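You operate a simulated robot arm through the tools that you are given. There is no shell and no other tool. Be economical: measure what you need, move in short steps, check, and stop when the job is done.

The job below is to be done with a simulated two-armed robot. You get a single attempt, and the scene is never put back.

## Task
Press the jog button two times. Take the small red spool and leave it on the fourth shelf from the bottom of the grey rack. Take the orange coil of rope and leave it on the fourth shelf from the bottom of the grey rack. Take the yellow weight and leave it on the top of the teal bench. The order is free. Set down upright: small red spool, yellow weight.

It is judged by the outcome, as a careful person would: the job done as asked, and still so three seconds after it is handed in. It fails if anything else is knocked over, pushed out of place, dropped, spilled or broken.

## Robot
Two 7-joint arms with three-finger grippers on one trunk, on a base that drives. Base frame: it is fixed to the floor where the robot stands at the start and does not move with it; the origin is under the middle of the robot, x ahead of it, y to its left, z up; the surface under the hand at the start is at about z = 81.9. Lengths are in cm, angles in degrees, forces in N, time in s.
The left shoulder is at the start at [3, 12.4, 100.8], the right one opposite. With the tool pointing down near the work surface each hand reaches from about 10 to 78 cm from the robot's upright axis, wherever it stands, measured 20 degrees to its own side. Places, roughly: fourth shelf of the grey rack [130, 110, 150]; jog button [50, 0, 70]; orange coil of rope (20x19x3 cm) [100, 130, 20]; small red spool (6x6x11 cm) [90, 140, 110]; top of the teal bench [-1030, 550, 80]; yellow weight [-875, 600, 50]. Payload 2.2 kg a hand.
Tool frame (each hand has its own): the origin (TCP) lies between the finger pads and is the grasp point; the fingertips stand 2.8 cm ahead of it; z points along the fingers, y is the line along which they close. The gripper opens to 10.2 cm. The gripper's body begins 7.1 cm behind the TCP.
Orientation is that of the tool frame in the base frame, as a unit quaternion [w, x, y, z]. With the fingers straight down and closing along the base's y, the tool's x points along the base's -x, its y along +y and its z along -z.

## Interface
- The arms move only by the tool move_arm. It takes "left_moves", "right_moves" or both (then of equal length, played together; a hand with none holds still); each is a list of rows, each a list of 6 numbers: the shift along the tool's x, y, z in cm, then the turn, a rotation vector about the tool's x, y, z in degrees. In form: [[dx, dy, dz, wx, wy, wz], ...]. A call has 1 to 12 rows; each row shifts and turns the commanded pose from where the row before left it, along the tool's axes as they then stand. "left_grip" and "right_grip" are, for a hand that has rows, the closure, from 0 (fully open) to 1 (shut), set as the call begins (left out, the last holds). Rows are played at 5 a second. More than 5 cm and 8.6 degrees between two rows, or a gripper value outside its range, and nothing of the call is played. A pose out of reach is approached as far as the arm can. The call stops where the force on the tool passes 40 N (or 10 N more than at its start, if that is more) or the arm is blocked; 0.2 s more then pass. Each finger halts on what it meets, pressing with about 24 N; the grip force reading is that of the motor and also rises with nothing between the fingers. The clock runs only during rows and for 0.2 s after the last one: add rows that do not move to give the fingers time. The reply holds the time, the measured pose of the TCP, the force on the tool along the base axes, the opening and the grip force, in the units named above and with some noise, with the torque about the TCP (base axes, N m) and any sound that the robot's microphone picked up, and new pictures: "pictures" is both (left out), scene, wrist or none (wrist: the cameras of the hands that moved).
- Cameras (640 x 400 px; columns grow to the right, rows downward): "scene" is now at [2.45, 1.01, 172.57]; the picture's right is [0.24, -0.97, 0.00], its down [-0.87, -0.21, -0.45] and it looks along [0.44, 0.11, -0.89] (base axes); focal length 288 px, centre (320, 200). "left" rides on the left gripper at [7.2, 3.8, -8.6] in its tool frame; the picture's right is [-0.47, 0.89, 0.00], its down [-0.60, -0.32, -0.73] and it looks along [-0.65, -0.34, 0.68] (tool axes); focal length 256 px, centre (320, 200). "right" rides on the right gripper at [6.9, 4.4, -8.6] in its tool frame; the picture's right is [-0.53, 0.85, 0.00], its down [-0.58, -0.36, -0.73] and it looks along [-0.62, -0.39, 0.68] (tool axes); focal length 256 px, centre (320, 200). There is no depth. A picture from a camera that has moved, and an enlarged one, comes with that camera's place and axes in the base frame and with its lens. The place of the scene camera against the robot may be out by one fixed shift of up to 2.5 cm in any direction.
- slide_trunk(by): slides the trunk up (or, below 0, down) by that many cm; the arms and the scene camera ride with it, the base frame stays. It gives what a move gives, with no picture.
- steer(legs): drives the robot by 1 to 6 legs, each [ahead, left, turn to the left] in cm, cm and degrees, along the robot's own axes; the way and the turn of a leg run together, so that a leg with both is an arc; at most 150 cm and 180 degrees a leg. The arms and the cameras ride along, it lands a little off, and it stops where it bumps. It gives what a move gives, and a new picture of the scene camera.
- head_to(pan, tilt): turns the head with the scene camera to pan (to the left, within 143 degrees either way) and tilt (down, from -29 to 69), counted from straight ahead of the robot. It gives what a move gives, and a new picture of the scene camera.
- close_up(camera, box): a new picture of the part [left, top, right, bottom] of that camera's present view, enlarged. No time passes.
- job_done(): hands the job in; it is judged then, once.

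Work in short steps. Places have to be worked out from the pictures, the camera data and where the tool is seen: move nearer, look again, correct. Check each grasp and each placing, and mend what went wrong. You have 165 turns and 260 pictures in all, those below and enlarged ones among them. Open the grippers and draw the arms clear of the work before you hand the job in, unless the task says otherwise; then end with one line.

The tools are called as name(argument=value, ...) on one line, values as JSON. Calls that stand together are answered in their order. move_arm: Moves the arms, as the interface text tells. Its arguments: {"type":"object","properties":{"left_moves":{"type":"array"},"left_grip":{"type":"number"},"right_moves":{"type":"array"},"right_grip":{"type":"number"},"pictures":{"type":"string","enum":["both","scene","wrist","none"]}},"required":[]} The other tools are called the same way: slide_trunk (by) slides the trunk up or down; steer (legs) drives the base; head_to (pan, tilt) turns the head that bears the scene camera; close_up (camera, box) takes an enlarged picture of a part of a camera's view; job_done () hands the job in.

At the start:

```text
clock: 0.0
left_ee_pos: [44.98, 20.53, 96.81]
left_tcp_rot: [0.0, 0.0, 1.0, 0.001]
left_ft_force: [0.0, 0.2, 0.4]
left_torque: [0.04, -0.02, -0.03]
left_width: 10.22
left_grip_force: 0.1
right_ee_pos: [38.47, -16.17, 101.56]
right_tcp_rot: [-0.001, 0.001, 1.0, 0.0]
right_ft_force: [-0.6, 0.4, 1.1]
right_torque: [0.01, 0.05, -0.01]
right_width: 10.22
right_grip_force: 0.2
trunk travel left (down, up): [-25.0, 29.0]
robot x, y, heading: [-0.39, 0.19, 0.3]
head pan, tilt: [13.9, 63.1]
```

scene: 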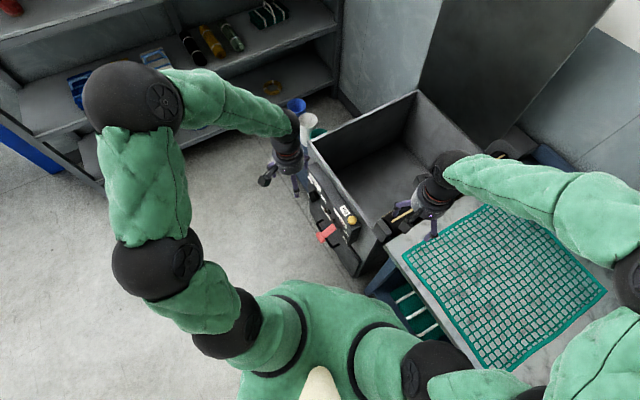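
right: 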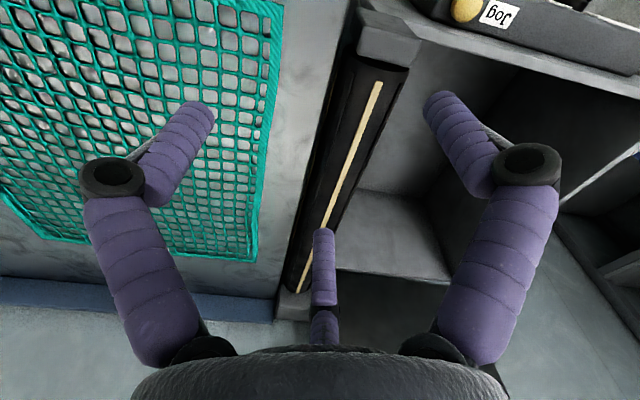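
left: 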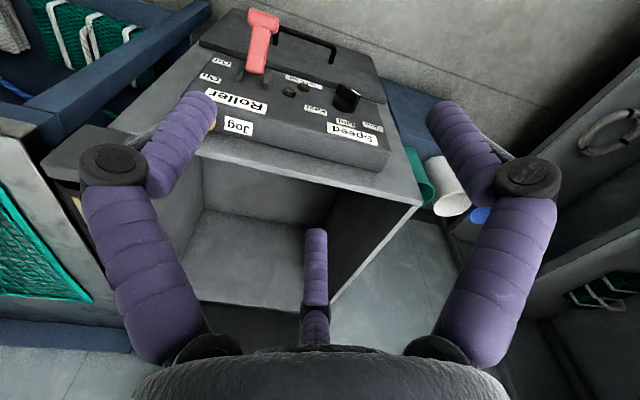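

The scene shows a control panel with a yellow knob near a "Jog" label; I'll enlarge the pictures to find it.

close_up(camera="scene", box=[270, 150, 430, 280])

close_up(camera="left", box=[180, 0, 420, 180])

```text
3.08 times, centred on (350, 215) of scene
camera zoom: at [2.45, 1.01, 172.57], right [0.24, -0.97, 0.0], down [-0.87, -0.21, -0.45], along [0.44, 0.11, -0.89], focal length 885 px, centre (228, 154)
```

zoom: 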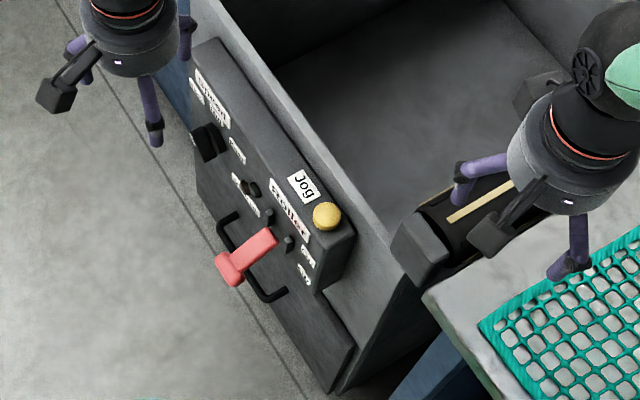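

```text
2.22 times, centred on (300, 90) of left
camera zoom: at [37.75, 24.24, 105.39], right [0.47, 0.89, 0.0], down [0.6, -0.32, 0.73], along [0.65, -0.34, -0.68], focal length 569 px, centre (364, 444)
```

zoom: 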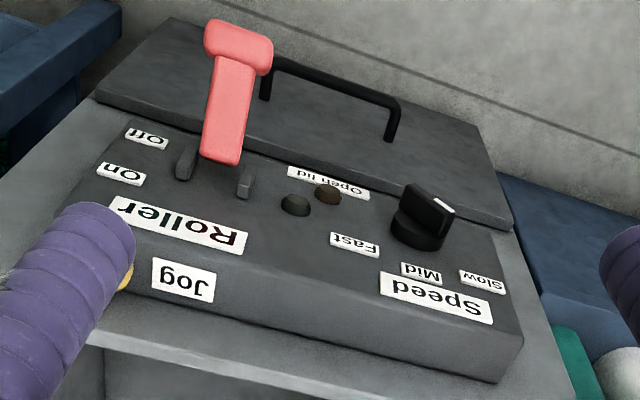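

Button triangulates to about (48.3, -0.1, 69.7) on a steep panel facing (-0.8, 0.5, up a bit). I look around with the head before acting.

head_to(pan=40, tilt=15)

head_to(pan=0, tilt=45)

head_to(pan=55, tilt=40)

head_to(pan=130, tilt=15)

```text
clock: 1.2
left_ee_pos: [44.94, 20.62, 96.73]
left_tcp_rot: [0.001, 0.0, 1.0, 0.001]
left_ft_force: [-1.0, 0.3, 0.9]
left_torque: [0.0, 0.0, -0.04]
left_width: 10.22
left_grip_force: 0.2
right_ee_pos: [38.42, -16.12, 101.37]
right_tcp_rot: [0.0, 0.0, 1.0, 0.0]
right_ft_force: [-0.5, 0.3, -0.3]
right_torque: [-0.02, 0.02, 0.0]
right_width: 10.21
right_grip_force: 0.0
trunk travel left (down, up): [-25.0, 29.0]
robot x, y, heading: [0.1, -0.08, -0.1]
head pan, tilt: [40.0, 15.0]
camera scene: at [3.49, 5.49, 179.54], right [0.64, -0.77, 0.0], down [-0.2, -0.17, -0.97], along [0.74, 0.62, -0.26], focal length 288 px, centre (320, 200)
```

scene: 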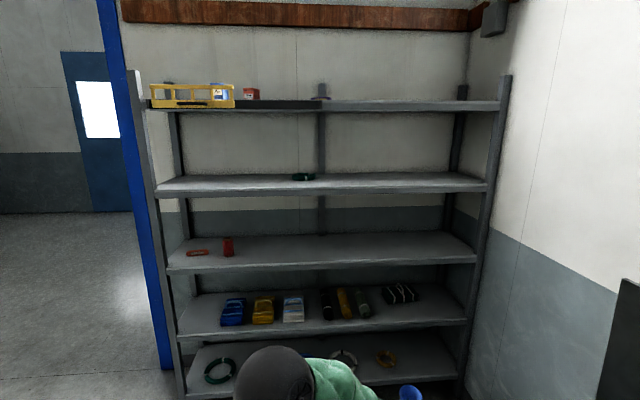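

```text
clock: 2.2
left_ee_pos: [44.91, 20.64, 96.7]
left_tcp_rot: [0.0, 0.0, 1.0, 0.0]
left_ft_force: [-0.6, 0.1, -0.2]
left_torque: [0.0, 0.01, 0.0]
left_width: 10.18
left_grip_force: 0.1
right_ee_pos: [38.48, -16.14, 101.44]
right_tcp_rot: [0.0, 0.0, 1.0, 0.0]
right_ft_force: [0.0, -0.5, -0.8]
right_torque: [-0.02, -0.01, -0.02]
right_width: 10.21
right_grip_force: 0.2
trunk travel left (down, up): [-25.0, 29.0]
robot x, y, heading: [-0.06, -0.15, 0.1]
head pan, tilt: [0.0, 45.0]
camera scene: at [4.46, -0.5, 174.87], right [0.0, -1.0, 0.0], down [-0.71, 0.0, -0.71], along [0.71, 0.0, -0.71], focal length 288 px, centre (320, 200)
```

scene: 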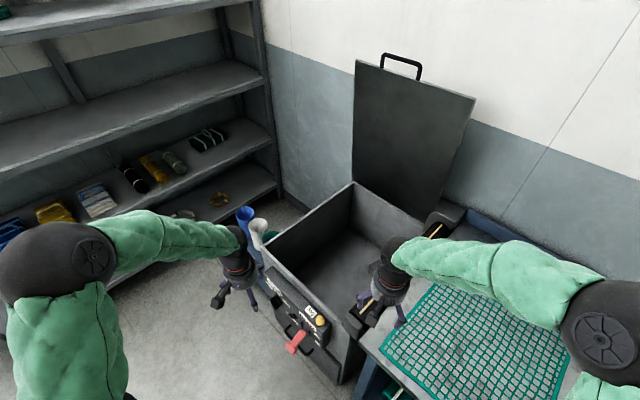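

```text
clock: 3.5
left_ee_pos: [44.92, 20.63, 96.7]
left_tcp_rot: [0.0, -0.001, 1.0, 0.0]
left_ft_force: [-0.5, 0.1, -0.6]
left_torque: [0.01, -0.01, 0.0]
left_width: 10.22
left_grip_force: 0.0
right_ee_pos: [38.47, -16.15, 101.34]
right_tcp_rot: [0.0, 0.001, 1.0, -0.001]
right_ft_force: [-0.4, -0.2, -0.2]
right_torque: [-0.04, -0.03, 0.0]
right_width: 10.2
right_grip_force: 0.1
trunk travel left (down, up): [-25.0, 29.0]
robot x, y, heading: [0.07, -0.19, 0.0]
head pan, tilt: [55.0, 40.0]
camera scene: at [1.21, 6.45, 175.59], right [0.82, -0.57, 0.0], down [-0.37, -0.53, -0.77], along [0.44, 0.63, -0.64], focal length 288 px, centre (320, 200)
```

scene: 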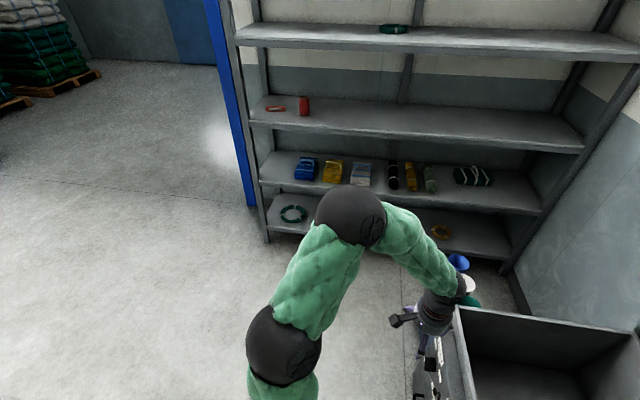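

```text
clock: 4.9
left_ee_pos: [45.04, 20.52, 96.73]
left_tcp_rot: [0.0, 0.0, 1.0, 0.0]
left_ft_force: [-0.2, 0.6, 0.3]
left_torque: [0.0, -0.01, 0.01]
left_width: 10.19
left_grip_force: 0.0
right_ee_pos: [38.54, -16.23, 101.45]
right_tcp_rot: [0.001, 0.0, 1.0, 0.0]
right_ft_force: [0.8, 0.3, -0.4]
right_torque: [-0.01, 0.04, 0.02]
right_width: 10.19
right_grip_force: 0.1
trunk travel left (down, up): [-25.0, 29.0]
robot x, y, heading: [0.29, -0.1, 0.0]
head pan, tilt: [130.0, 15.0]
camera scene: at [-9.67, 6.65, 179.54], right [0.77, 0.64, 0.0], down [0.17, -0.2, -0.97], along [-0.62, 0.74, -0.26], focal length 288 px, centre (320, 200)
```

scene: 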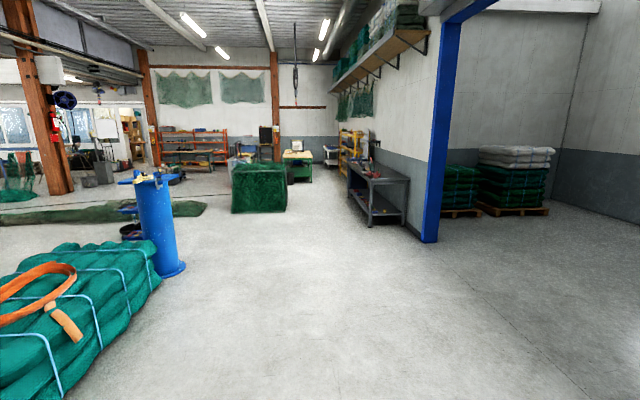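

Rack shelves are clear now: 3rd holds the spool, 1st the coils, 4th a green coil. First the jog button: move the left hand (closed) in front of and above the panel, yawed toward it.

head_to(pan=5, tilt=60)

move_arm(left_moves=[[1.26, -2.86, 3.48, 0, 0, 0], [1.26, -2.86, 3.48, 0, 0, 0], [1.26, -2.86, 3.48, 0, 0, 0], [1.26, -2.86, 3.0, 0, 0, 0], [1.26, -2.86, 2.0, 0, 0, 0], [0, 0, 0, 0, 0, 8.4], [0, 0, 0, 0, 0, 8.4], [0, 0, 0, 0, 0, 8.4], [0, 0, 0, 0, 0, 8.3], [0, 0, 0, 0, -8.3, 0], [0, 0, 0, 0, -8.3, 0], [0, 0, 0, 0, -8.3, 0]], left_grip=1)

```text
clock: 7.0
left_ee_pos: [44.98, 20.54, 96.67]
left_tcp_rot: [0.0, 0.0, 1.0, 0.0]
left_ft_force: [0.0, 0.9, -0.3]
left_torque: [0.0, 0.04, 0.02]
left_width: 10.21
left_grip_force: 0.1
right_ee_pos: [38.57, -16.08, 101.38]
right_tcp_rot: [0.0, 0.0, 1.0, -0.001]
right_ft_force: [-0.5, -0.6, -0.5]
right_torque: [0.0, -0.01, 0.04]
right_width: 10.17
right_grip_force: 0.1
trunk travel left (down, up): [-25.0, 29.0]
robot x, y, heading: [0.25, 0.03, -0.1]
head pan, tilt: [5.0, 60.0]
camera scene: at [2.97, 0.08, 172.92], right [0.09, -1.0, 0.0], down [-0.86, -0.08, -0.5], along [0.5, 0.04, -0.87], focal length 288 px, centre (320, 200)
```

scene: 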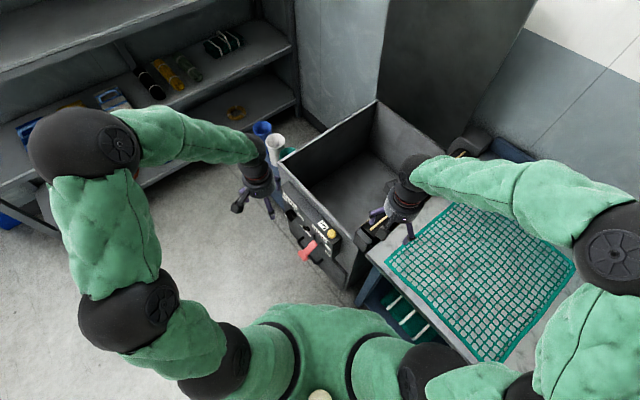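

```text
clock: 9.6
left_ee_pos: [38.65, 6.4, 81.28]
left_tcp_rot: [0.188, 0.28, 0.94, -0.052]
left_ft_force: [-0.4, -0.7, 0.0]
left_torque: [-0.01, 0.01, -0.04]
left_width: 0.22
left_grip_force: 23.9
right_ee_pos: [38.64, -16.03, 101.44]
right_tcp_rot: [-0.001, -0.001, 1.0, 0.001]
right_ft_force: [0.8, 0.1, -0.6]
right_torque: [-0.02, 0.01, -0.01]
right_width: 10.19
right_grip_force: 0.0
trunk travel left (down, up): [-25.0, 29.0]
robot x, y, heading: [-0.35, -0.06, 0.1]
head pan, tilt: [5.0, 60.0]
camera scene: at [3.06, 0.08, 172.91], right [0.09, -1.0, 0.0], down [-0.86, -0.08, -0.5], along [0.5, 0.04, -0.87], focal length 288 px, centre (320, 200)
camera left: at [32.51, 14.94, 86.5], right [0.84, 0.51, 0.18], down [0.06, -0.42, 0.9], along [0.53, -0.75, -0.39], focal length 256 px, centre (320, 200)
```

scene: 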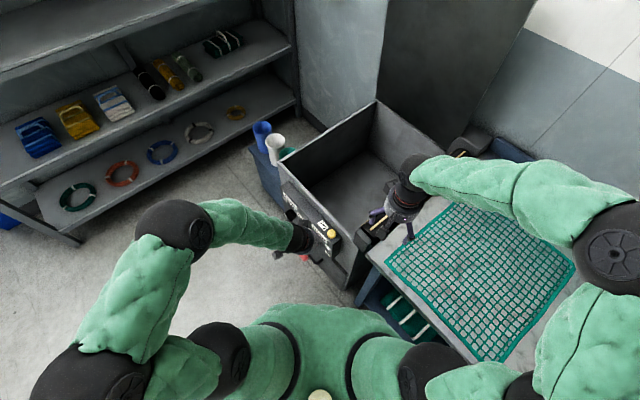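
left: 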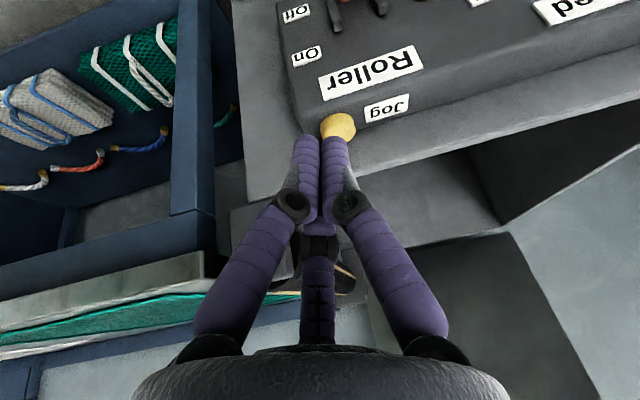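

Two left views agree: button at ≈(47.9, -0.5, 69.8), panel normal about 18° above horizontal. Pitch the hand on to about 65° and come to 5 cm in front of the button.

move_arm(left_moves=[[0, 0, 0, 0, -8, 0], [0, 0, 0, 0, -8, 0], [0, 0, 0, 0, -8, 0], [0, 0, 0, 0, -8, 0], [0, 0, 0, 0, -8, 0], [1.85, -0.22, 2.5, 0, 0, 0], [1.85, -0.22, 2.5, 0, 0, 0], [1.85, -0.22, 2.5, 0, 0, 0]])

```text
clock: 11.4
left_ee_pos: [38.28, -12.75, 84.86]
left_tcp_rot: [0.482, 0.25, 0.831, -0.119]
left_ft_force: [-55.1, 36.7, 70.1]
left_torque: [0.6, -0.27, 0.39]
left_width: 0.23
left_grip_force: 23.7
left hand out of reach, approached as far as the arm can: row 1, 2, 3, 4, 5, 6, 7, 8
right_ee_pos: [38.15, -15.93, 101.6]
right_tcp_rot: [0.001, -0.001, 1.0, -0.001]
right_ft_force: [0.3, -0.7, -1.1]
right_torque: [0.07, 0.13, 0.0]
right_width: 10.18
right_grip_force: 0.1
trunk travel left (down, up): [-25.0, 29.0]
robot x, y, heading: [-0.16, 0.52, 0.2]
head pan, tilt: [5.0, 60.0]
stopped in row 8 (left hand): the force on the tool passed its limit at 146 N (the readings are from after the stop); the commanded pose is now the measured one
camera scene: at [2.4, 0.35, 172.99], right [0.09, -1.0, 0.0], down [-0.86, -0.08, -0.5], along [0.5, 0.04, -0.86], focal length 288 px, centre (320, 200)
camera left: at [30.96, -3.69, 83.21], right [0.66, 0.61, 0.44], down [-0.46, -0.13, 0.88], along [0.59, -0.78, 0.2], focal length 256 px, centre (320, 200)
```

scene: 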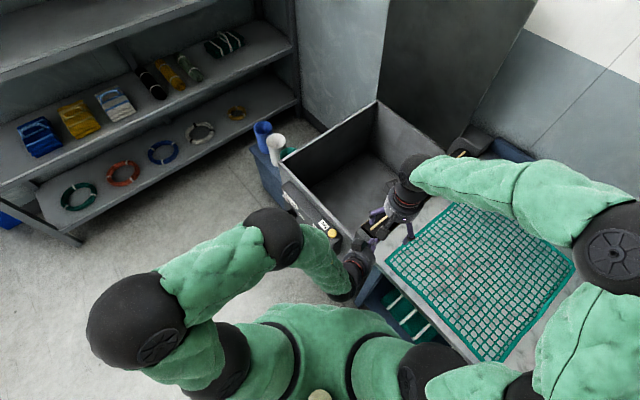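
left: 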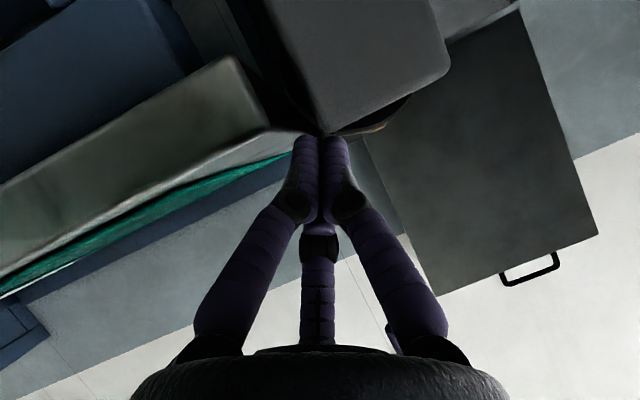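

That pose was out of reach and the hand slid off and bumped a grey body to the right. Back off along the tool axis in small steps.

move_arm(left_moves=[[0, 0, -2, 0, 0, 0], [0, 0, -2, 0, 0, 0], [-2, 0, -1, 0, 0, 0]])

```text
clock: 12.2
left_ee_pos: [35.56, -11.39, 88.58]
left_tcp_rot: [0.477, 0.249, 0.834, -0.118]
left_ft_force: [0.3, -0.2, 0.1]
left_torque: [0.01, -0.03, -0.02]
left_width: 0.21
left_grip_force: 23.9
right_ee_pos: [38.56, -16.15, 101.46]
right_tcp_rot: [0.001, -0.001, 1.0, 0.0]
right_ft_force: [-0.3, -0.7, 1.0]
right_torque: [0.03, -0.04, -0.02]
right_width: 10.17
right_grip_force: 0.1
trunk travel left (down, up): [-25.0, 29.0]
robot x, y, heading: [-0.04, -0.08, 0.2]
head pan, tilt: [5.0, 60.0]
camera scene: at [2.92, 0.1, 172.91], right [0.09, -1.0, 0.0], down [-0.86, -0.08, -0.5], along [0.5, 0.04, -0.87], focal length 288 px, centre (320, 200)
camera left: at [28.31, -2.26, 87.04], right [0.66, 0.61, 0.43], down [-0.45, -0.13, 0.88], along [0.6, -0.78, 0.19], focal length 256 px, centre (320, 200)
```

scene: 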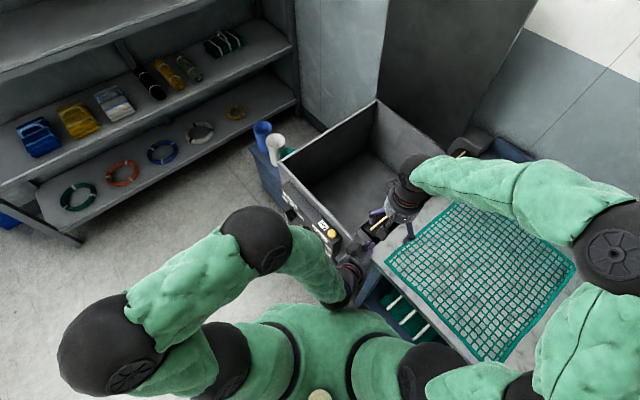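
left: 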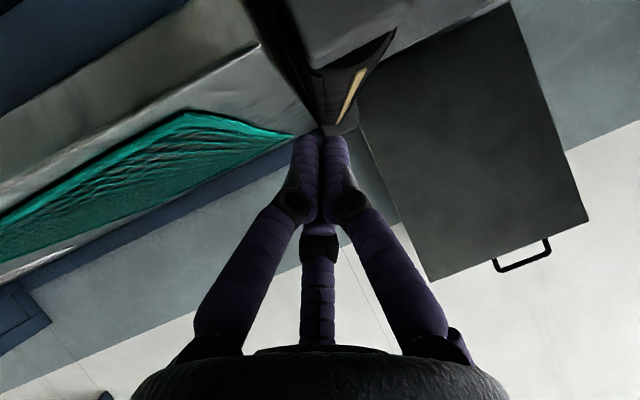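

The body is the conveyor's fixed roller housing and looks unmoved. I'll relocate the base so the robot faces the panel at a better distance: back up, shift left, turn right 33°.

steer(legs=[[-10.4, 0, 0], [0, 20, 0], [0, 0, -33.5]])

```text
clock: 16.2
left_ee_pos: [13.06, -9.57, 88.51]
left_tcp_rot: [0.424, 0.479, 0.727, -0.25]
left_ft_force: [-0.5, 0.8, 0.6]
left_torque: [0.0, -0.04, 0.01]
left_width: 0.23
left_grip_force: 24.2
right_ee_pos: [12.86, -15.19, 101.36]
right_tcp_rot: [0.0, 0.289, 0.957, 0.0]
right_ft_force: [-0.4, -0.4, 0.2]
right_torque: [0.01, 0.0, -0.02]
right_width: 10.23
right_grip_force: 0.0
trunk travel left (down, up): [-25.0, 29.0]
robot x, y, heading: [-10.37, 19.83, -33.3]
head pan, tilt: [5.0, 60.0]
camera scene: at [-7.77, 17.48, 172.92], right [-0.48, -0.88, 0.0], down [-0.76, 0.41, -0.5], along [0.44, -0.24, -0.87], focal length 288 px, centre (320, 200)
```

scene: 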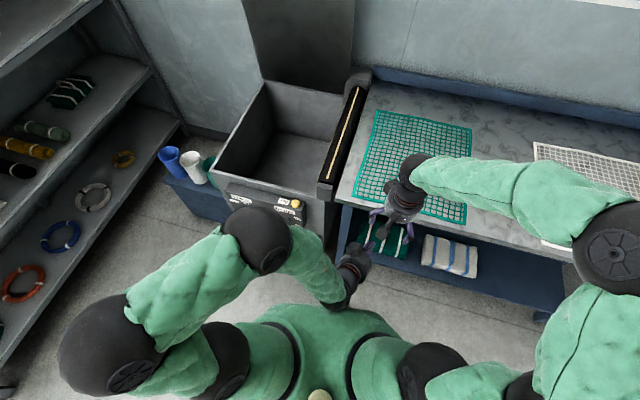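

Base stands well at (-10.4, 19.8, -33°). Slide the left hand leftward ~27 cm at this height, then yaw it 30° to face the panel.

move_arm(left_moves=[[1.357, 3.785, -1.945, 0, 0, 0], [1.357, 3.785, -1.945, 0, 0, 0], [1.357, 3.785, -1.945, 0, 0, 0], [1.357, 3.785, -1.945, 0, 0, 0], [1.357, 3.785, -1.945, 0, 0, 0], [1.357, 3.785, -1.945, 0, 0, 0], [0, 0, 0, -6.51, 0.32, -3.92], [0, 0, 0, -6.51, 0.32, -3.92], [0, 0, 0, -6.51, 0.32, -3.92], [0, 0, 0, -6.51, 0.32, -3.92]])

```text
clock: 18.4
left_ee_pos: [14.71, 3.82, 98.43]
left_tcp_rot: [0.474, 0.273, 0.827, -0.128]
left_ft_force: [0.0, 0.1, 0.5]
left_torque: [0.01, -0.01, -0.01]
left_width: 0.22
left_grip_force: 23.6
left hand out of reach, approached as far as the arm can: row 1, 2, 3, 4, 5, 6
right_ee_pos: [12.63, -15.2, 101.32]
right_tcp_rot: [0.0, 0.288, 0.958, 0.0]
right_ft_force: [-1.1, 0.4, 0.9]
right_torque: [0.0, -0.01, 0.02]
right_width: 10.19
right_grip_force: 0.1
trunk travel left (down, up): [-25.0, 29.0]
robot x, y, heading: [-10.36, 19.64, -33.5]
head pan, tilt: [5.0, 60.0]
camera scene: at [-7.79, 17.42, 172.92], right [-0.48, -0.88, 0.0], down [-0.76, 0.41, -0.5], along [0.44, -0.24, -0.87], focal length 288 px, centre (320, 200)
camera left: at [7.85, 13.19, 96.92], right [0.69, 0.57, 0.44], down [-0.46, -0.11, 0.88], along [0.55, -0.81, 0.18], focal length 256 px, centre (320, 200)
```

scene: 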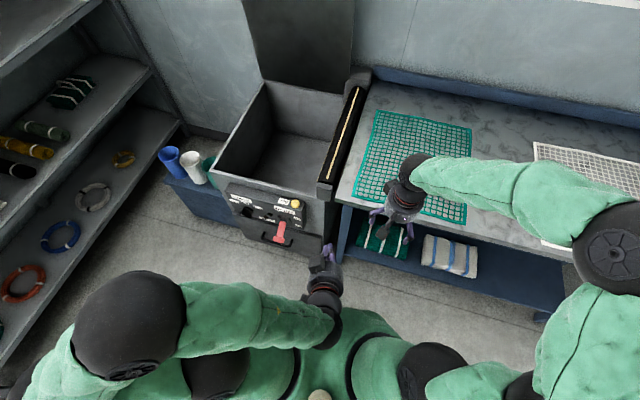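
left: 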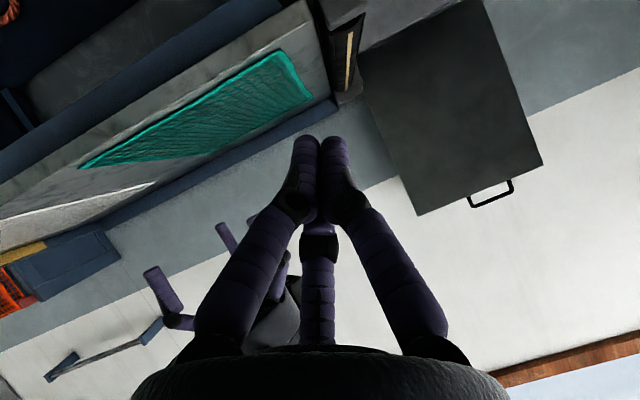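

The hand faces the right way now but is near the trunk. Move it forward-left-down toward the button in a few rows and check how it follows.

move_arm(left_moves=[[1.2, 2.4, 3.8, 0, 0, 0], [1.2, 2.4, 3.8, 0, 0, 0], [1.2, 2.4, 3.8, 0, 0, 0], [1.2, 2.4, 3.8, 0, 0, 0]])

```text
clock: 19.4
left_ee_pos: [29.09, 5.93, 87.11]
left_tcp_rot: [0.473, 0.269, 0.829, -0.127]
left_ft_force: [-0.1, 0.4, -0.5]
left_torque: [0.01, 0.05, 0.03]
left_width: 0.22
left_grip_force: 23.4
right_ee_pos: [12.96, -15.12, 101.31]
right_tcp_rot: [0.0, 0.288, 0.957, -0.001]
right_ft_force: [-0.8, 0.6, -0.4]
right_torque: [0.03, 0.01, -0.04]
right_width: 10.2
right_grip_force: 0.1
trunk travel left (down, up): [-25.0, 29.0]
robot x, y, heading: [-10.35, 19.83, -33.2]
head pan, tilt: [5.0, 60.0]
camera scene: at [-7.62, 17.52, 172.91], right [-0.48, -0.88, 0.0], down [-0.76, 0.41, -0.5], along [0.44, -0.24, -0.87], focal length 288 px, centre (320, 200)
camera left: at [22.19, 15.21, 85.64], right [0.69, 0.57, 0.44], down [-0.46, -0.11, 0.88], along [0.56, -0.81, 0.18], focal length 256 px, centre (320, 200)
```

scene: 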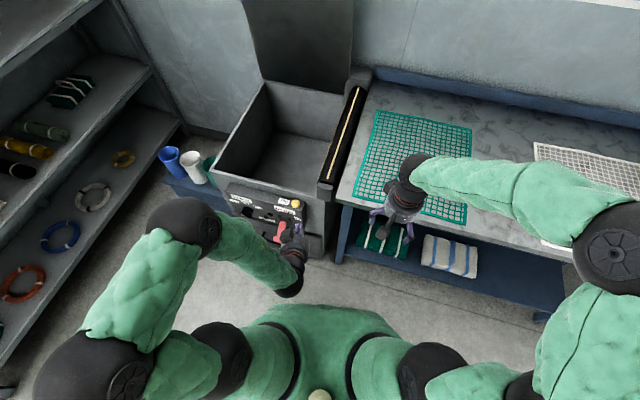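
left: 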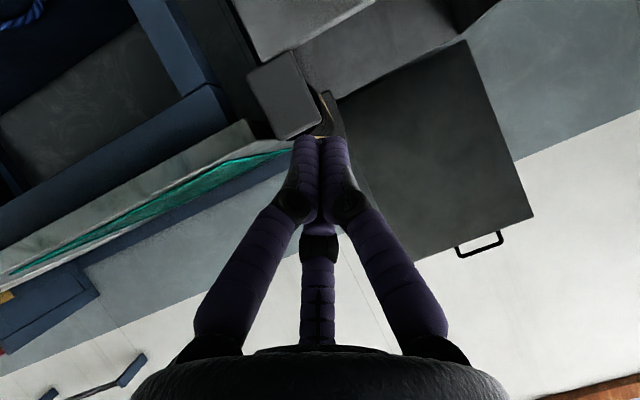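

It follows exactly. Go on to about 5 cm (fingertip) in front of the button.

move_arm(left_moves=[[1.3, 1.19, 4.2, 0, 0, 0], [1.3, 1.19, 4.2, 0, 0, 0], [1.3, 1.19, 4.2, 0, 0, 0], [1.3, 1.19, 4.2, 0, 0, 0]])

close_up(camera="scene", box=[210, 160, 370, 260])

```text
clock: 20.4
left_ee_pos: [31.69, 1.2, 82.19]
left_tcp_rot: [0.474, 0.271, 0.828, -0.128]
left_ft_force: [-0.2, 0.6, -0.6]
left_torque: [-0.02, -0.01, -0.04]
left_width: 0.22
left_grip_force: 25.0
left hand out of reach, approached as far as the arm can: row 1, 2, 3, 4
right_ee_pos: [12.76, -15.18, 101.38]
right_tcp_rot: [0.0, 0.288, 0.958, 0.0]
right_ft_force: [-0.1, 0.1, 0.2]
right_torque: [-0.03, 0.01, -0.01]
right_width: 10.21
right_grip_force: 0.1
trunk travel left (down, up): [-25.0, 29.0]
robot x, y, heading: [-10.06, 19.73, -33.4]
head pan, tilt: [5.0, 60.0]
camera scene: at [-7.76, 17.49, 172.92], right [-0.48, -0.88, 0.0], down [-0.76, 0.41, -0.5], along [0.44, -0.24, -0.87], focal length 288 px, centre (320, 200)
camera left: at [24.98, 10.7, 80.71], right [0.69, 0.57, 0.44], down [-0.46, -0.12, 0.88], along [0.56, -0.81, 0.18], focal length 256 px, centre (320, 200)
```

scene: 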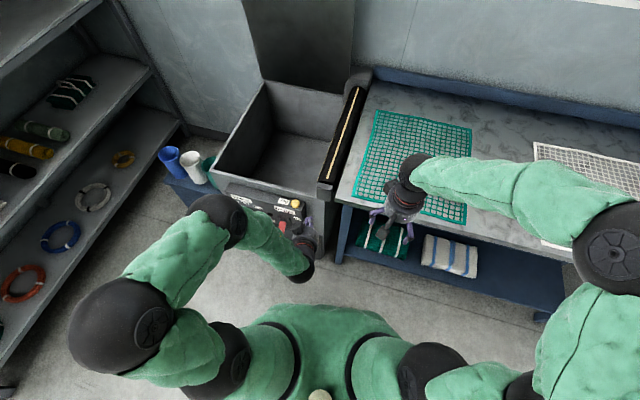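
left: 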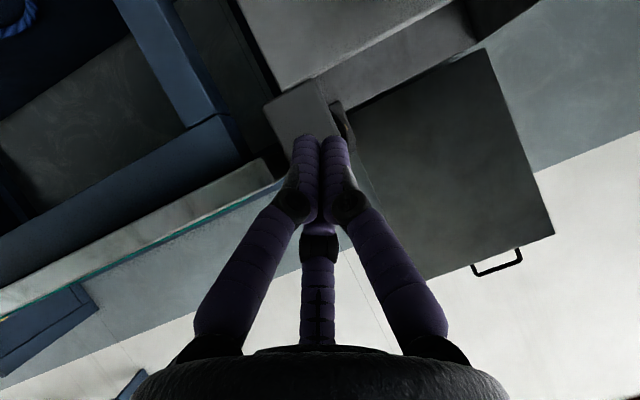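

```text
4.00 times, centred on (290, 210) of scene
camera zoom: at [-7.76, 17.49, 172.92], right [-0.48, -0.88, 0.0], down [-0.76, 0.41, -0.5], along [0.44, -0.24, -0.87], focal length 1151 px, centre (440, 160)
```

zoom: 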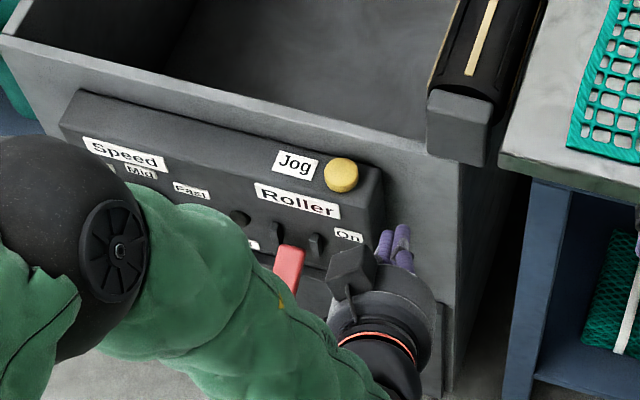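

Same joint limit as before, because the hand is low under the shoulder. I'll raise the right hand 15 cm, then lower the trunk 18 cm so the left hand works at shoulder height.

move_arm(left_moves=[[0, 0, -3, 0, 0, 0], [-3, 0, -1, 0, 0, 0], [-3, 0, 0, 0, 0, 0], [-3, 0, 0, 0, 0, 0]], right_moves=[[0, 0, -4, 0, 0, 0], [0, 0, -4, 0, 0, 0], [0, 0, -4, 0, 0, 0], [0, 0, -4, 0, 0, 0]], pictures="none")

slide_trunk(by=-18)

```text
clock: 21.4
left_ee_pos: [32.46, 0.43, 92.07]
left_tcp_rot: [0.474, 0.272, 0.827, -0.131]
left_ft_force: [-0.4, 0.1, -0.3]
left_torque: [0.03, -0.02, -0.01]
left_width: 0.22
left_grip_force: 23.7
right_ee_pos: [12.81, -15.0, 117.32]
right_tcp_rot: [0.001, 0.289, 0.957, 0.001]
right_ft_force: [0.0, 0.3, -1.1]
right_torque: [0.01, 0.0, 0.0]
right_width: 10.22
right_grip_force: 0.2
trunk travel left (down, up): [-25.0, 29.0]
robot x, y, heading: [-10.56, 19.66, -33.4]
head pan, tilt: [5.0, 60.0]
```

```text
clock: 23.4
left_ee_pos: [32.43, 0.3, 73.99]
left_tcp_rot: [0.474, 0.272, 0.827, -0.131]
left_ft_force: [0.2, -0.8, 0.1]
left_torque: [0.07, -0.01, 0.02]
left_width: 0.18
left_grip_force: 24.1
right_ee_pos: [12.87, -15.1, 99.32]
right_tcp_rot: [0.0, 0.288, 0.958, 0.001]
right_ft_force: [0.1, 0.5, -0.2]
right_torque: [0.05, 0.01, 0.04]
right_width: 10.17
right_grip_force: 0.1
trunk travel left (down, up): [-7.0, 47.0]
robot x, y, heading: [-10.48, 19.87, -33.4]
head pan, tilt: [5.0, 60.0]
```

Now move laterally to in front of the button at this height.

move_arm(left_moves=[[-0.75, 2.0, 1.4, 0, 0, 0], [-0.75, 2.0, 1.4, 0, 0, 0], [-0.75, 2.0, 1.4, 0, 0, 0], [-0.75, 2.0, 1.2, 0, 0, 0]])

close_up(camera="scene", box=[210, 160, 370, 260])

```text
clock: 24.4
left_ee_pos: [41.61, 2.29, 74.6]
left_tcp_rot: [0.472, 0.271, 0.83, -0.126]
left_ft_force: [0.2, 0.5, -0.1]
left_torque: [-0.01, -0.01, -0.01]
left_width: 0.21
left_grip_force: 24.3
left hand out of reach, approached as far as the arm can: row 4
right_ee_pos: [12.9, -15.09, 99.22]
right_tcp_rot: [0.001, 0.288, 0.958, -0.001]
right_ft_force: [0.3, 0.5, -0.6]
right_torque: [-0.02, 0.0, -0.02]
right_width: 10.21
right_grip_force: 0.0
trunk travel left (down, up): [-7.0, 47.0]
robot x, y, heading: [-10.17, 19.53, -33.6]
head pan, tilt: [5.0, 60.0]
camera scene: at [-7.73, 17.53, 154.92], right [-0.48, -0.88, 0.0], down [-0.76, 0.41, -0.5], along [0.44, -0.24, -0.87], focal length 288 px, centre (320, 200)
camera left: at [34.77, 11.65, 73.25], right [0.69, 0.57, 0.44], down [-0.46, -0.12, 0.88], along [0.56, -0.81, 0.18], focal length 256 px, centre (320, 200)
```

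scene: 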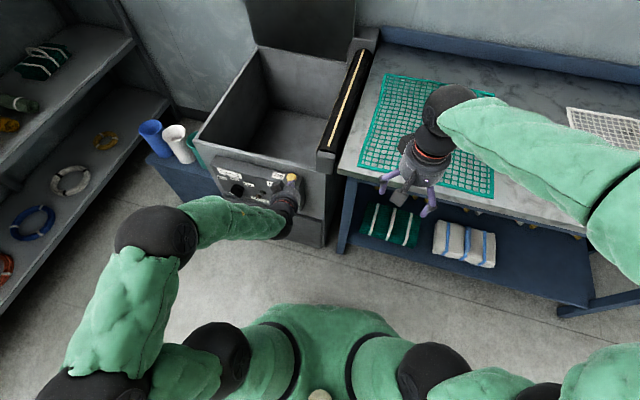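
left: 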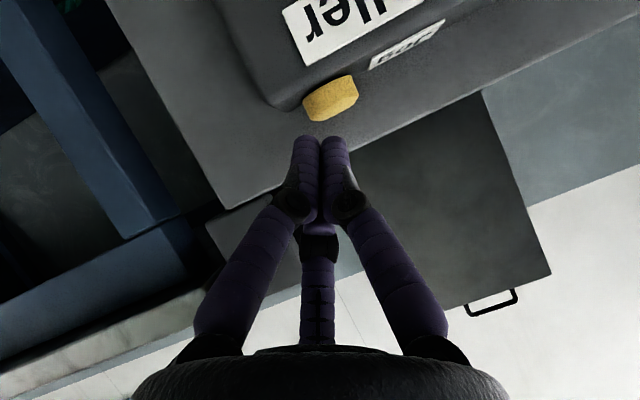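

```text
4.00 times, centred on (290, 210) of scene
camera zoom: at [-7.73, 17.53, 154.92], right [-0.48, -0.88, 0.0], down [-0.76, 0.41, -0.5], along [0.44, -0.24, -0.87], focal length 1151 px, centre (440, 160)
```

zoom: 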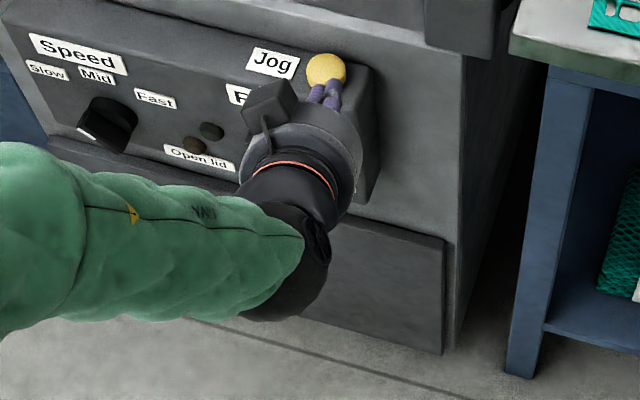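

Button sits ≈(47.6,-0.5,70.4), so the tip needs ~1 cm to tool +y and 5 cm ahead. Align and advance 3 cm.

move_arm(left_moves=[[0.2, 0.5, 0.5, 0, 0, 0], [0.15, 0.5, 1, 0, 0, 0], [0, 0, 1.3, 0, 0, 0]], pictures="wrist")

```text
clock: 25.2
left_ee_pos: [43.67, 0.68, 73.65]
left_tcp_rot: [0.473, 0.271, 0.829, -0.127]
left_ft_force: [-0.4, -0.2, -0.2]
left_torque: [-0.01, -0.02, 0.04]
left_width: 0.18
left_grip_force: 23.8
left hand out of reach, approached as far as the arm can: row 1, 2
right_ee_pos: [13.02, -15.12, 99.2]
right_tcp_rot: [0.0, 0.288, 0.958, 0.0]
right_ft_force: [-0.1, -1.5, -1.3]
right_torque: [-0.01, 0.03, 0.01]
right_width: 10.2
right_grip_force: 0.0
trunk travel left (down, up): [-7.0, 47.0]
robot x, y, heading: [-10.58, 19.16, -33.3]
head pan, tilt: [5.0, 60.0]
camera left: at [36.74, 10.14, 72.23], right [0.69, 0.57, 0.44], down [-0.46, -0.12, 0.88], along [0.56, -0.81, 0.18], focal length 256 px, centre (320, 200)
```

left: 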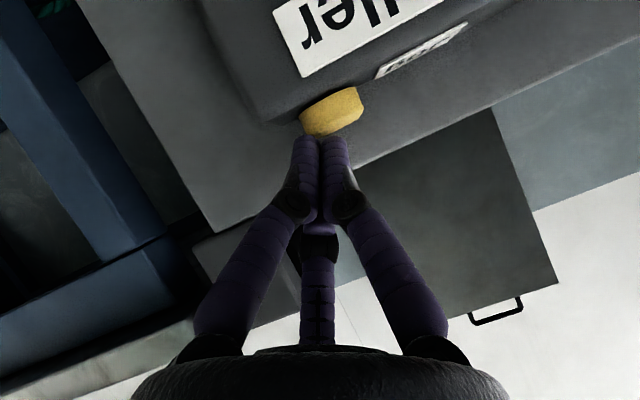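

The tip axis passes within ~0.7 cm of the button's centre, well within the cap. Advance in small steps watching force and sound.

move_arm(left_moves=[[0.1, 0.2, 0.5, 0, 0, 0], [0.1, 0.2, 0.5, 0, 0, 0], [0, 0, 0.4, 0, 0, 0], [0, 0, 0.4, 0, 0, 0]], pictures="wrist")

```text
clock: 26.2
left_ee_pos: [44.92, -0.36, 73.27]
left_tcp_rot: [0.475, 0.27, 0.828, -0.127]
left_ft_force: [-5.5, -1.0, 14.0]
left_torque: [-0.15, -0.04, -0.05]
left_width: 0.21
left_grip_force: 23.7
left hand out of reach, approached as far as the arm can: row 1
right_ee_pos: [12.82, -15.08, 99.31]
right_tcp_rot: [0.0, 0.288, 0.958, -0.001]
right_ft_force: [-0.2, -0.1, -0.5]
right_torque: [0.02, 0.0, 0.02]
right_width: 10.19
right_grip_force: 0.0
trunk travel left (down, up): [-7.0, 47.0]
robot x, y, heading: [-10.43, 20.01, -33.4]
head pan, tilt: [5.0, 60.0]
heard: click
camera left: at [38.12, 9.16, 71.77], right [0.69, 0.58, 0.44], down [-0.46, -0.12, 0.88], along [0.56, -0.81, 0.19], focal length 256 px, centre (320, 200)
```

left: 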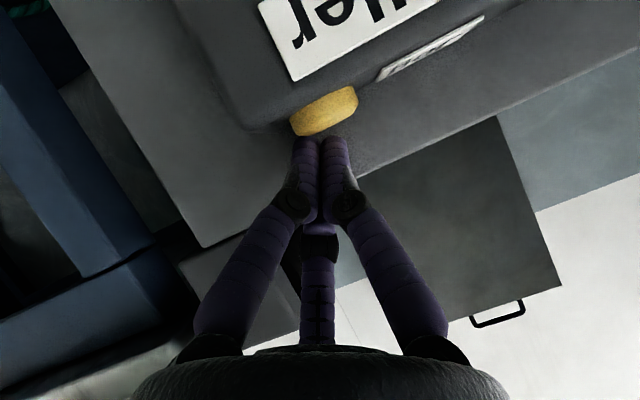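

A click: first press registered. Back off 2 cm to release.

move_arm(left_moves=[[0, 0, -1, 0, 0, 0], [0, 0, -1, 0, 0, 0], [0, 0, 0, 0, 0, 0]], pictures="wrist")

```text
clock: 27.0
left_ee_pos: [43.65, 1.0, 73.91]
left_tcp_rot: [0.472, 0.271, 0.829, -0.127]
left_ft_force: [0.3, -0.2, 1.3]
left_torque: [0.0, -0.03, 0.01]
left_width: 0.24
left_grip_force: 24.2
right_ee_pos: [12.98, -15.08, 99.19]
right_tcp_rot: [0.0, 0.289, 0.957, 0.0]
right_ft_force: [0.0, -1.1, -0.4]
right_torque: [0.01, 0.0, -0.01]
right_width: 10.19
right_grip_force: 0.1
trunk travel left (down, up): [-7.0, 47.0]
robot x, y, heading: [-10.6, 19.73, -33.2]
head pan, tilt: [5.0, 60.0]
camera left: at [36.63, 10.33, 72.5], right [0.69, 0.57, 0.44], down [-0.46, -0.12, 0.88], along [0.56, -0.81, 0.18], focal length 256 px, centre (320, 200)
```

left: 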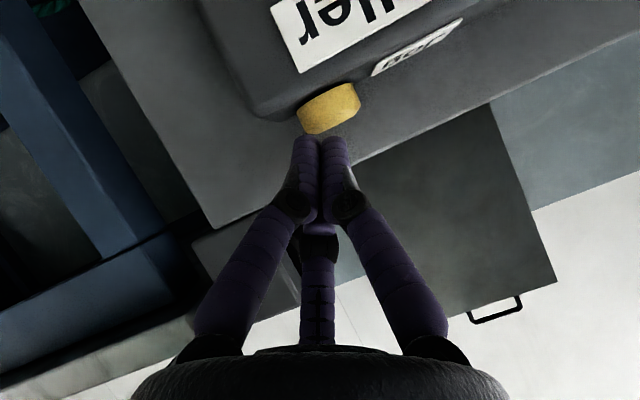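

The button is free again. Press the second time the same way.

move_arm(left_moves=[[0.1, 0.1, 0.6, 0, 0, 0], [0.1, 0.1, 0.6, 0, 0, 0], [0, 0, 0.4, 0, 0, 0], [0, 0, 0.4, 0, 0, 0]], pictures="wrist")

```text
clock: 28.0
left_ee_pos: [44.98, -0.2, 73.11]
left_tcp_rot: [0.475, 0.27, 0.828, -0.126]
left_ft_force: [-5.7, -0.2, 16.6]
left_torque: [-0.16, -0.02, -0.04]
left_width: 0.21
left_grip_force: 24.2
left hand out of reach, approached as far as the arm can: row 1
right_ee_pos: [12.7, -15.01, 99.3]
right_tcp_rot: [0.001, 0.288, 0.958, -0.001]
right_ft_force: [0.3, 0.0, -0.1]
right_torque: [0.0, 0.03, -0.02]
right_width: 10.22
right_grip_force: 0.1
trunk travel left (down, up): [-7.0, 47.0]
robot x, y, heading: [-10.29, 19.43, -33.1]
head pan, tilt: [5.0, 60.0]
heard: click
camera left: at [38.12, 9.19, 71.75], right [0.69, 0.58, 0.44], down [-0.46, -0.12, 0.88], along [0.56, -0.81, 0.19], focal length 256 px, centre (320, 200)
```

left: 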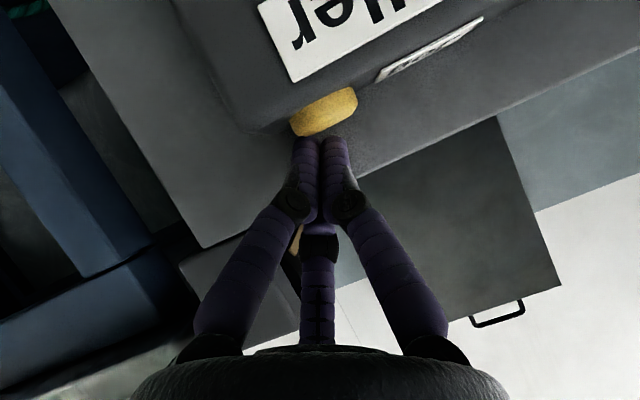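

Second click heard. Withdraw the hand 10 cm along the tool axis, then back the base off.

move_arm(left_moves=[[0, 0, -2, 0, 0, 0], [0, 0, -4, 0, 0, 0], [0, 0, -4, 0, 0, 0], [-2, 0, -2, 0, 0, 0]], pictures="none")

steer(legs=[[-30, 0, 0], [0, 0, 76]])

head_to(pan=0, tilt=20)

```text
clock: 29.0
left_ee_pos: [37.03, 5.09, 80.97]
left_tcp_rot: [0.474, 0.271, 0.827, -0.131]
left_ft_force: [0.2, 0.7, -0.4]
left_torque: [0.01, 0.0, 0.01]
left_width: 0.23
left_grip_force: 24.2
right_ee_pos: [12.95, -15.06, 99.29]
right_tcp_rot: [0.0, 0.288, 0.958, -0.001]
right_ft_force: [0.9, 0.7, -0.6]
right_torque: [0.01, 0.02, -0.04]
right_width: 10.22
right_grip_force: 0.0
trunk travel left (down, up): [-7.0, 47.0]
robot x, y, heading: [-10.61, 19.59, -33.8]
head pan, tilt: [5.0, 60.0]
```

```text
clock: 34.4
left_ee_pos: [-11.23, 79.56, 80.8]
left_tcp_rot: [0.451, -0.309, 0.814, 0.197]
left_ft_force: [0.1, -0.3, -0.8]
left_torque: [-0.01, 0.01, 0.02]
left_width: 0.21
left_grip_force: 24.2
right_ee_pos: [3.32, 51.61, 99.34]
right_tcp_rot: [0.0, -0.378, 0.926, 0.0]
right_ft_force: [-0.2, 0.8, -0.1]
right_torque: [0.02, 0.02, 0.0]
right_width: 10.22
right_grip_force: 0.0
trunk travel left (down, up): [-7.0, 47.0]
robot x, y, heading: [-35.29, 36.0, 44.4]
head pan, tilt: [5.0, 60.0]
camera scene: at [-34.02, 38.57, 154.92], right [0.76, -0.65, 0.0], down [-0.56, -0.66, -0.5], along [0.33, 0.38, -0.87], focal length 288 px, centre (320, 200)
```

scene: 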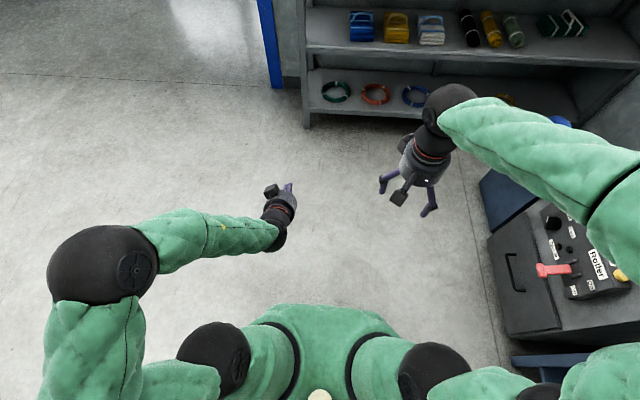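

```text
clock: 35.4
left_ee_pos: [-11.32, 79.46, 80.9]
left_tcp_rot: [0.45, -0.308, 0.815, 0.196]
left_ft_force: [-0.1, 0.8, 0.0]
left_torque: [0.04, 0.01, 0.03]
left_width: 0.21
left_grip_force: 23.8
right_ee_pos: [3.26, 51.7, 99.28]
right_tcp_rot: [0.0, -0.379, 0.925, 0.0]
right_ft_force: [0.4, 0.5, 0.9]
right_torque: [0.02, -0.01, -0.01]
right_width: 10.22
right_grip_force: 0.0
trunk travel left (down, up): [-7.0, 47.0]
robot x, y, heading: [-35.49, 36.26, 44.7]
head pan, tilt: [0.0, 20.0]
camera scene: at [-31.7, 40.02, 160.72], right [0.7, -0.71, 0.0], down [-0.24, -0.24, -0.94], along [0.67, 0.66, -0.34], focal length 288 px, centre (320, 200)
```

scene: 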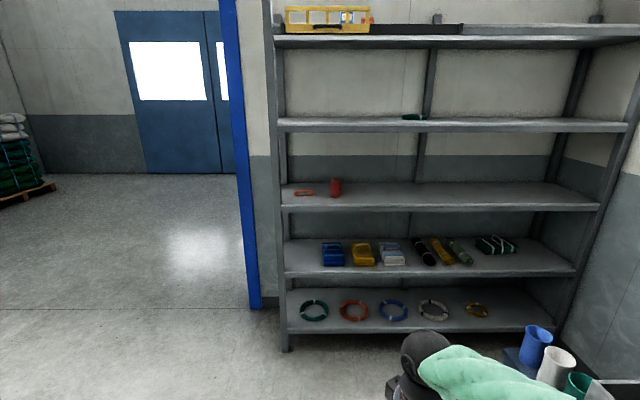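

The rack front is square to heading ~44.6°, the spool about 159 cm ahead and slightly right. I'll use the right arm: drive part way, raise the trunk, and set the right hand pointing forward while the left points down and back.

steer(legs=[[50, 8, 0]])

slide_trunk(by=20)

move_arm(left_moves=[[0, 0, 0, 0, 7.5, 0], [0, 0, 0, 0, 7.5, 0], [0, 0, 0, 0, 7.5, 0], [0, 0, 0, 0, 7.5, 0], [0, 0, 0, 0, 7.5, 0], [0, 0, 0, 0, 7.5, 0], [0, 0, 0, 0, 7.5, 0], [0, 0, 0, 0, 7.5, 0], [3, 3, 0, 0, 0, 0], [3, 3, 0, 0, 0, 0]], right_moves=[[-2, 0, 0, 0, -8, 0], [-2, 0, 0, 0, -8, 0], [-2, 0, 0, 0, -8, 0], [0, 0, 1, 0, -8, 0], [0, 0, 1, 0, -8, 0], [0, 0, 1, 0, -8, 0], [0, 0, 1, 0, -8, 0], [0, 0, 0, 0, -8, 0], [0, 0, 0, 0, -8, 0], [0, 0, 0, 0, -8, 0]])

```text
clock: 38.4
left_ee_pos: [19.23, 120.85, 80.81]
left_tcp_rot: [0.451, -0.309, 0.814, 0.197]
left_ft_force: [0.8, 0.1, 0.3]
left_torque: [0.03, -0.01, 0.05]
left_width: 0.18
left_grip_force: 24.0
right_ee_pos: [33.81, 93.06, 99.31]
right_tcp_rot: [0.0, -0.379, 0.926, 0.0]
right_ft_force: [0.3, -0.4, -1.0]
right_torque: [0.01, 0.01, 0.04]
right_width: 10.18
right_grip_force: 0.1
trunk travel left (down, up): [-7.0, 47.0]
robot x, y, heading: [-4.53, 77.34, 44.6]
head pan, tilt: [0.0, 20.0]
camera scene: at [-1.12, 81.42, 160.73], right [0.7, -0.71, 0.0], down [-0.24, -0.24, -0.94], along [0.67, 0.66, -0.34], focal length 288 px, centre (320, 200)
```

scene: 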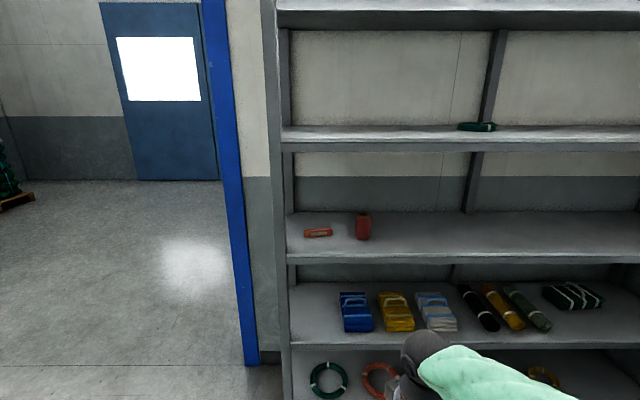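

```text
clock: 40.6
left_ee_pos: [19.1, 120.84, 100.79]
left_tcp_rot: [0.451, -0.309, 0.814, 0.197]
left_ft_force: [-0.2, 0.2, 0.0]
left_torque: [-0.01, 0.02, -0.02]
left_width: 0.21
left_grip_force: 23.4
right_ee_pos: [33.87, 92.9, 119.27]
right_tcp_rot: [0.0, -0.379, 0.925, 0.0]
right_ft_force: [-0.2, 0.4, 0.4]
right_torque: [-0.04, -0.03, 0.01]
right_width: 10.2
right_grip_force: 0.1
trunk travel left (down, up): [-27.0, 27.0]
robot x, y, heading: [-4.58, 77.11, 44.7]
head pan, tilt: [0.0, 20.0]
```

```text
clock: 42.8
left_ee_pos: [10.75, 121.27, 101.12]
left_tcp_rot: [-0.017, -0.365, 0.931, 0.015]
left_ft_force: [0.4, -0.7, -0.2]
left_torque: [-0.02, -0.03, 0.01]
left_width: 0.22
left_grip_force: 23.7
right_ee_pos: [39.59, 98.83, 116.93]
right_tcp_rot: [0.595, -0.29, 0.709, 0.243]
right_ft_force: [0.0, 0.0, -0.7]
right_torque: [0.01, -0.01, -0.01]
right_width: 10.21
right_grip_force: 0.0
trunk travel left (down, up): [-27.0, 27.0]
robot x, y, heading: [-4.98, 77.12, 44.5]
head pan, tilt: [0.0, 20.0]
camera scene: at [-1.22, 81.42, 180.73], right [0.7, -0.71, 0.0], down [-0.24, -0.24, -0.94], along [0.67, 0.66, -0.34], focal length 288 px, centre (320, 200)
camera right: at [29.75, 95.22, 111.68], right [-0.53, 0.67, 0.53], down [-0.19, -0.69, 0.69], along [0.83, 0.27, 0.49], focal length 256 px, centre (320, 200)
camera left: at [3.22, 118.9, 110.12], right [-0.26, 0.96, 0.03], down [0.69, 0.17, 0.7], along [0.68, 0.2, -0.71], focal length 256 px, centre (320, 200)
```

scene: 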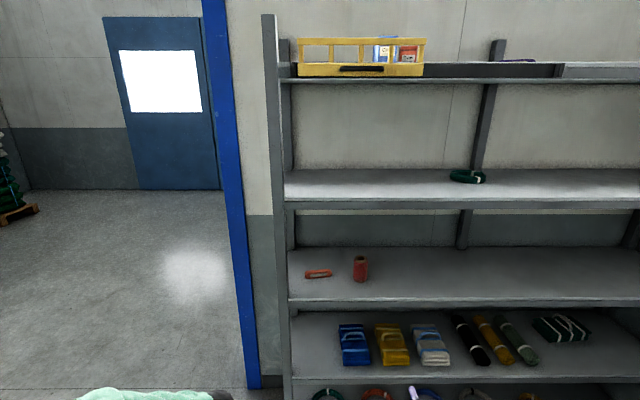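
right: 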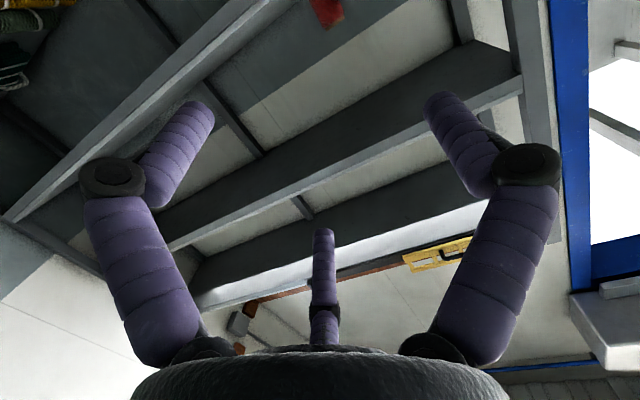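
left: 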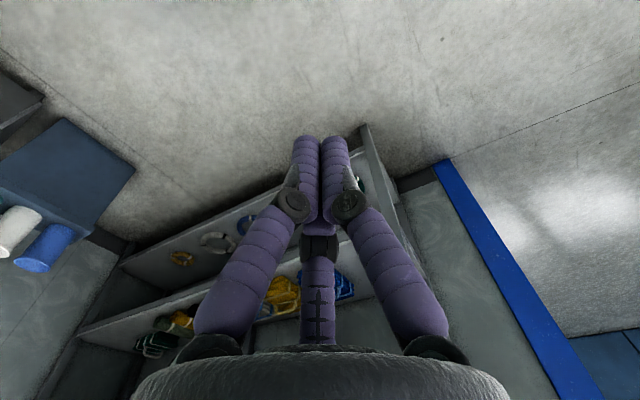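

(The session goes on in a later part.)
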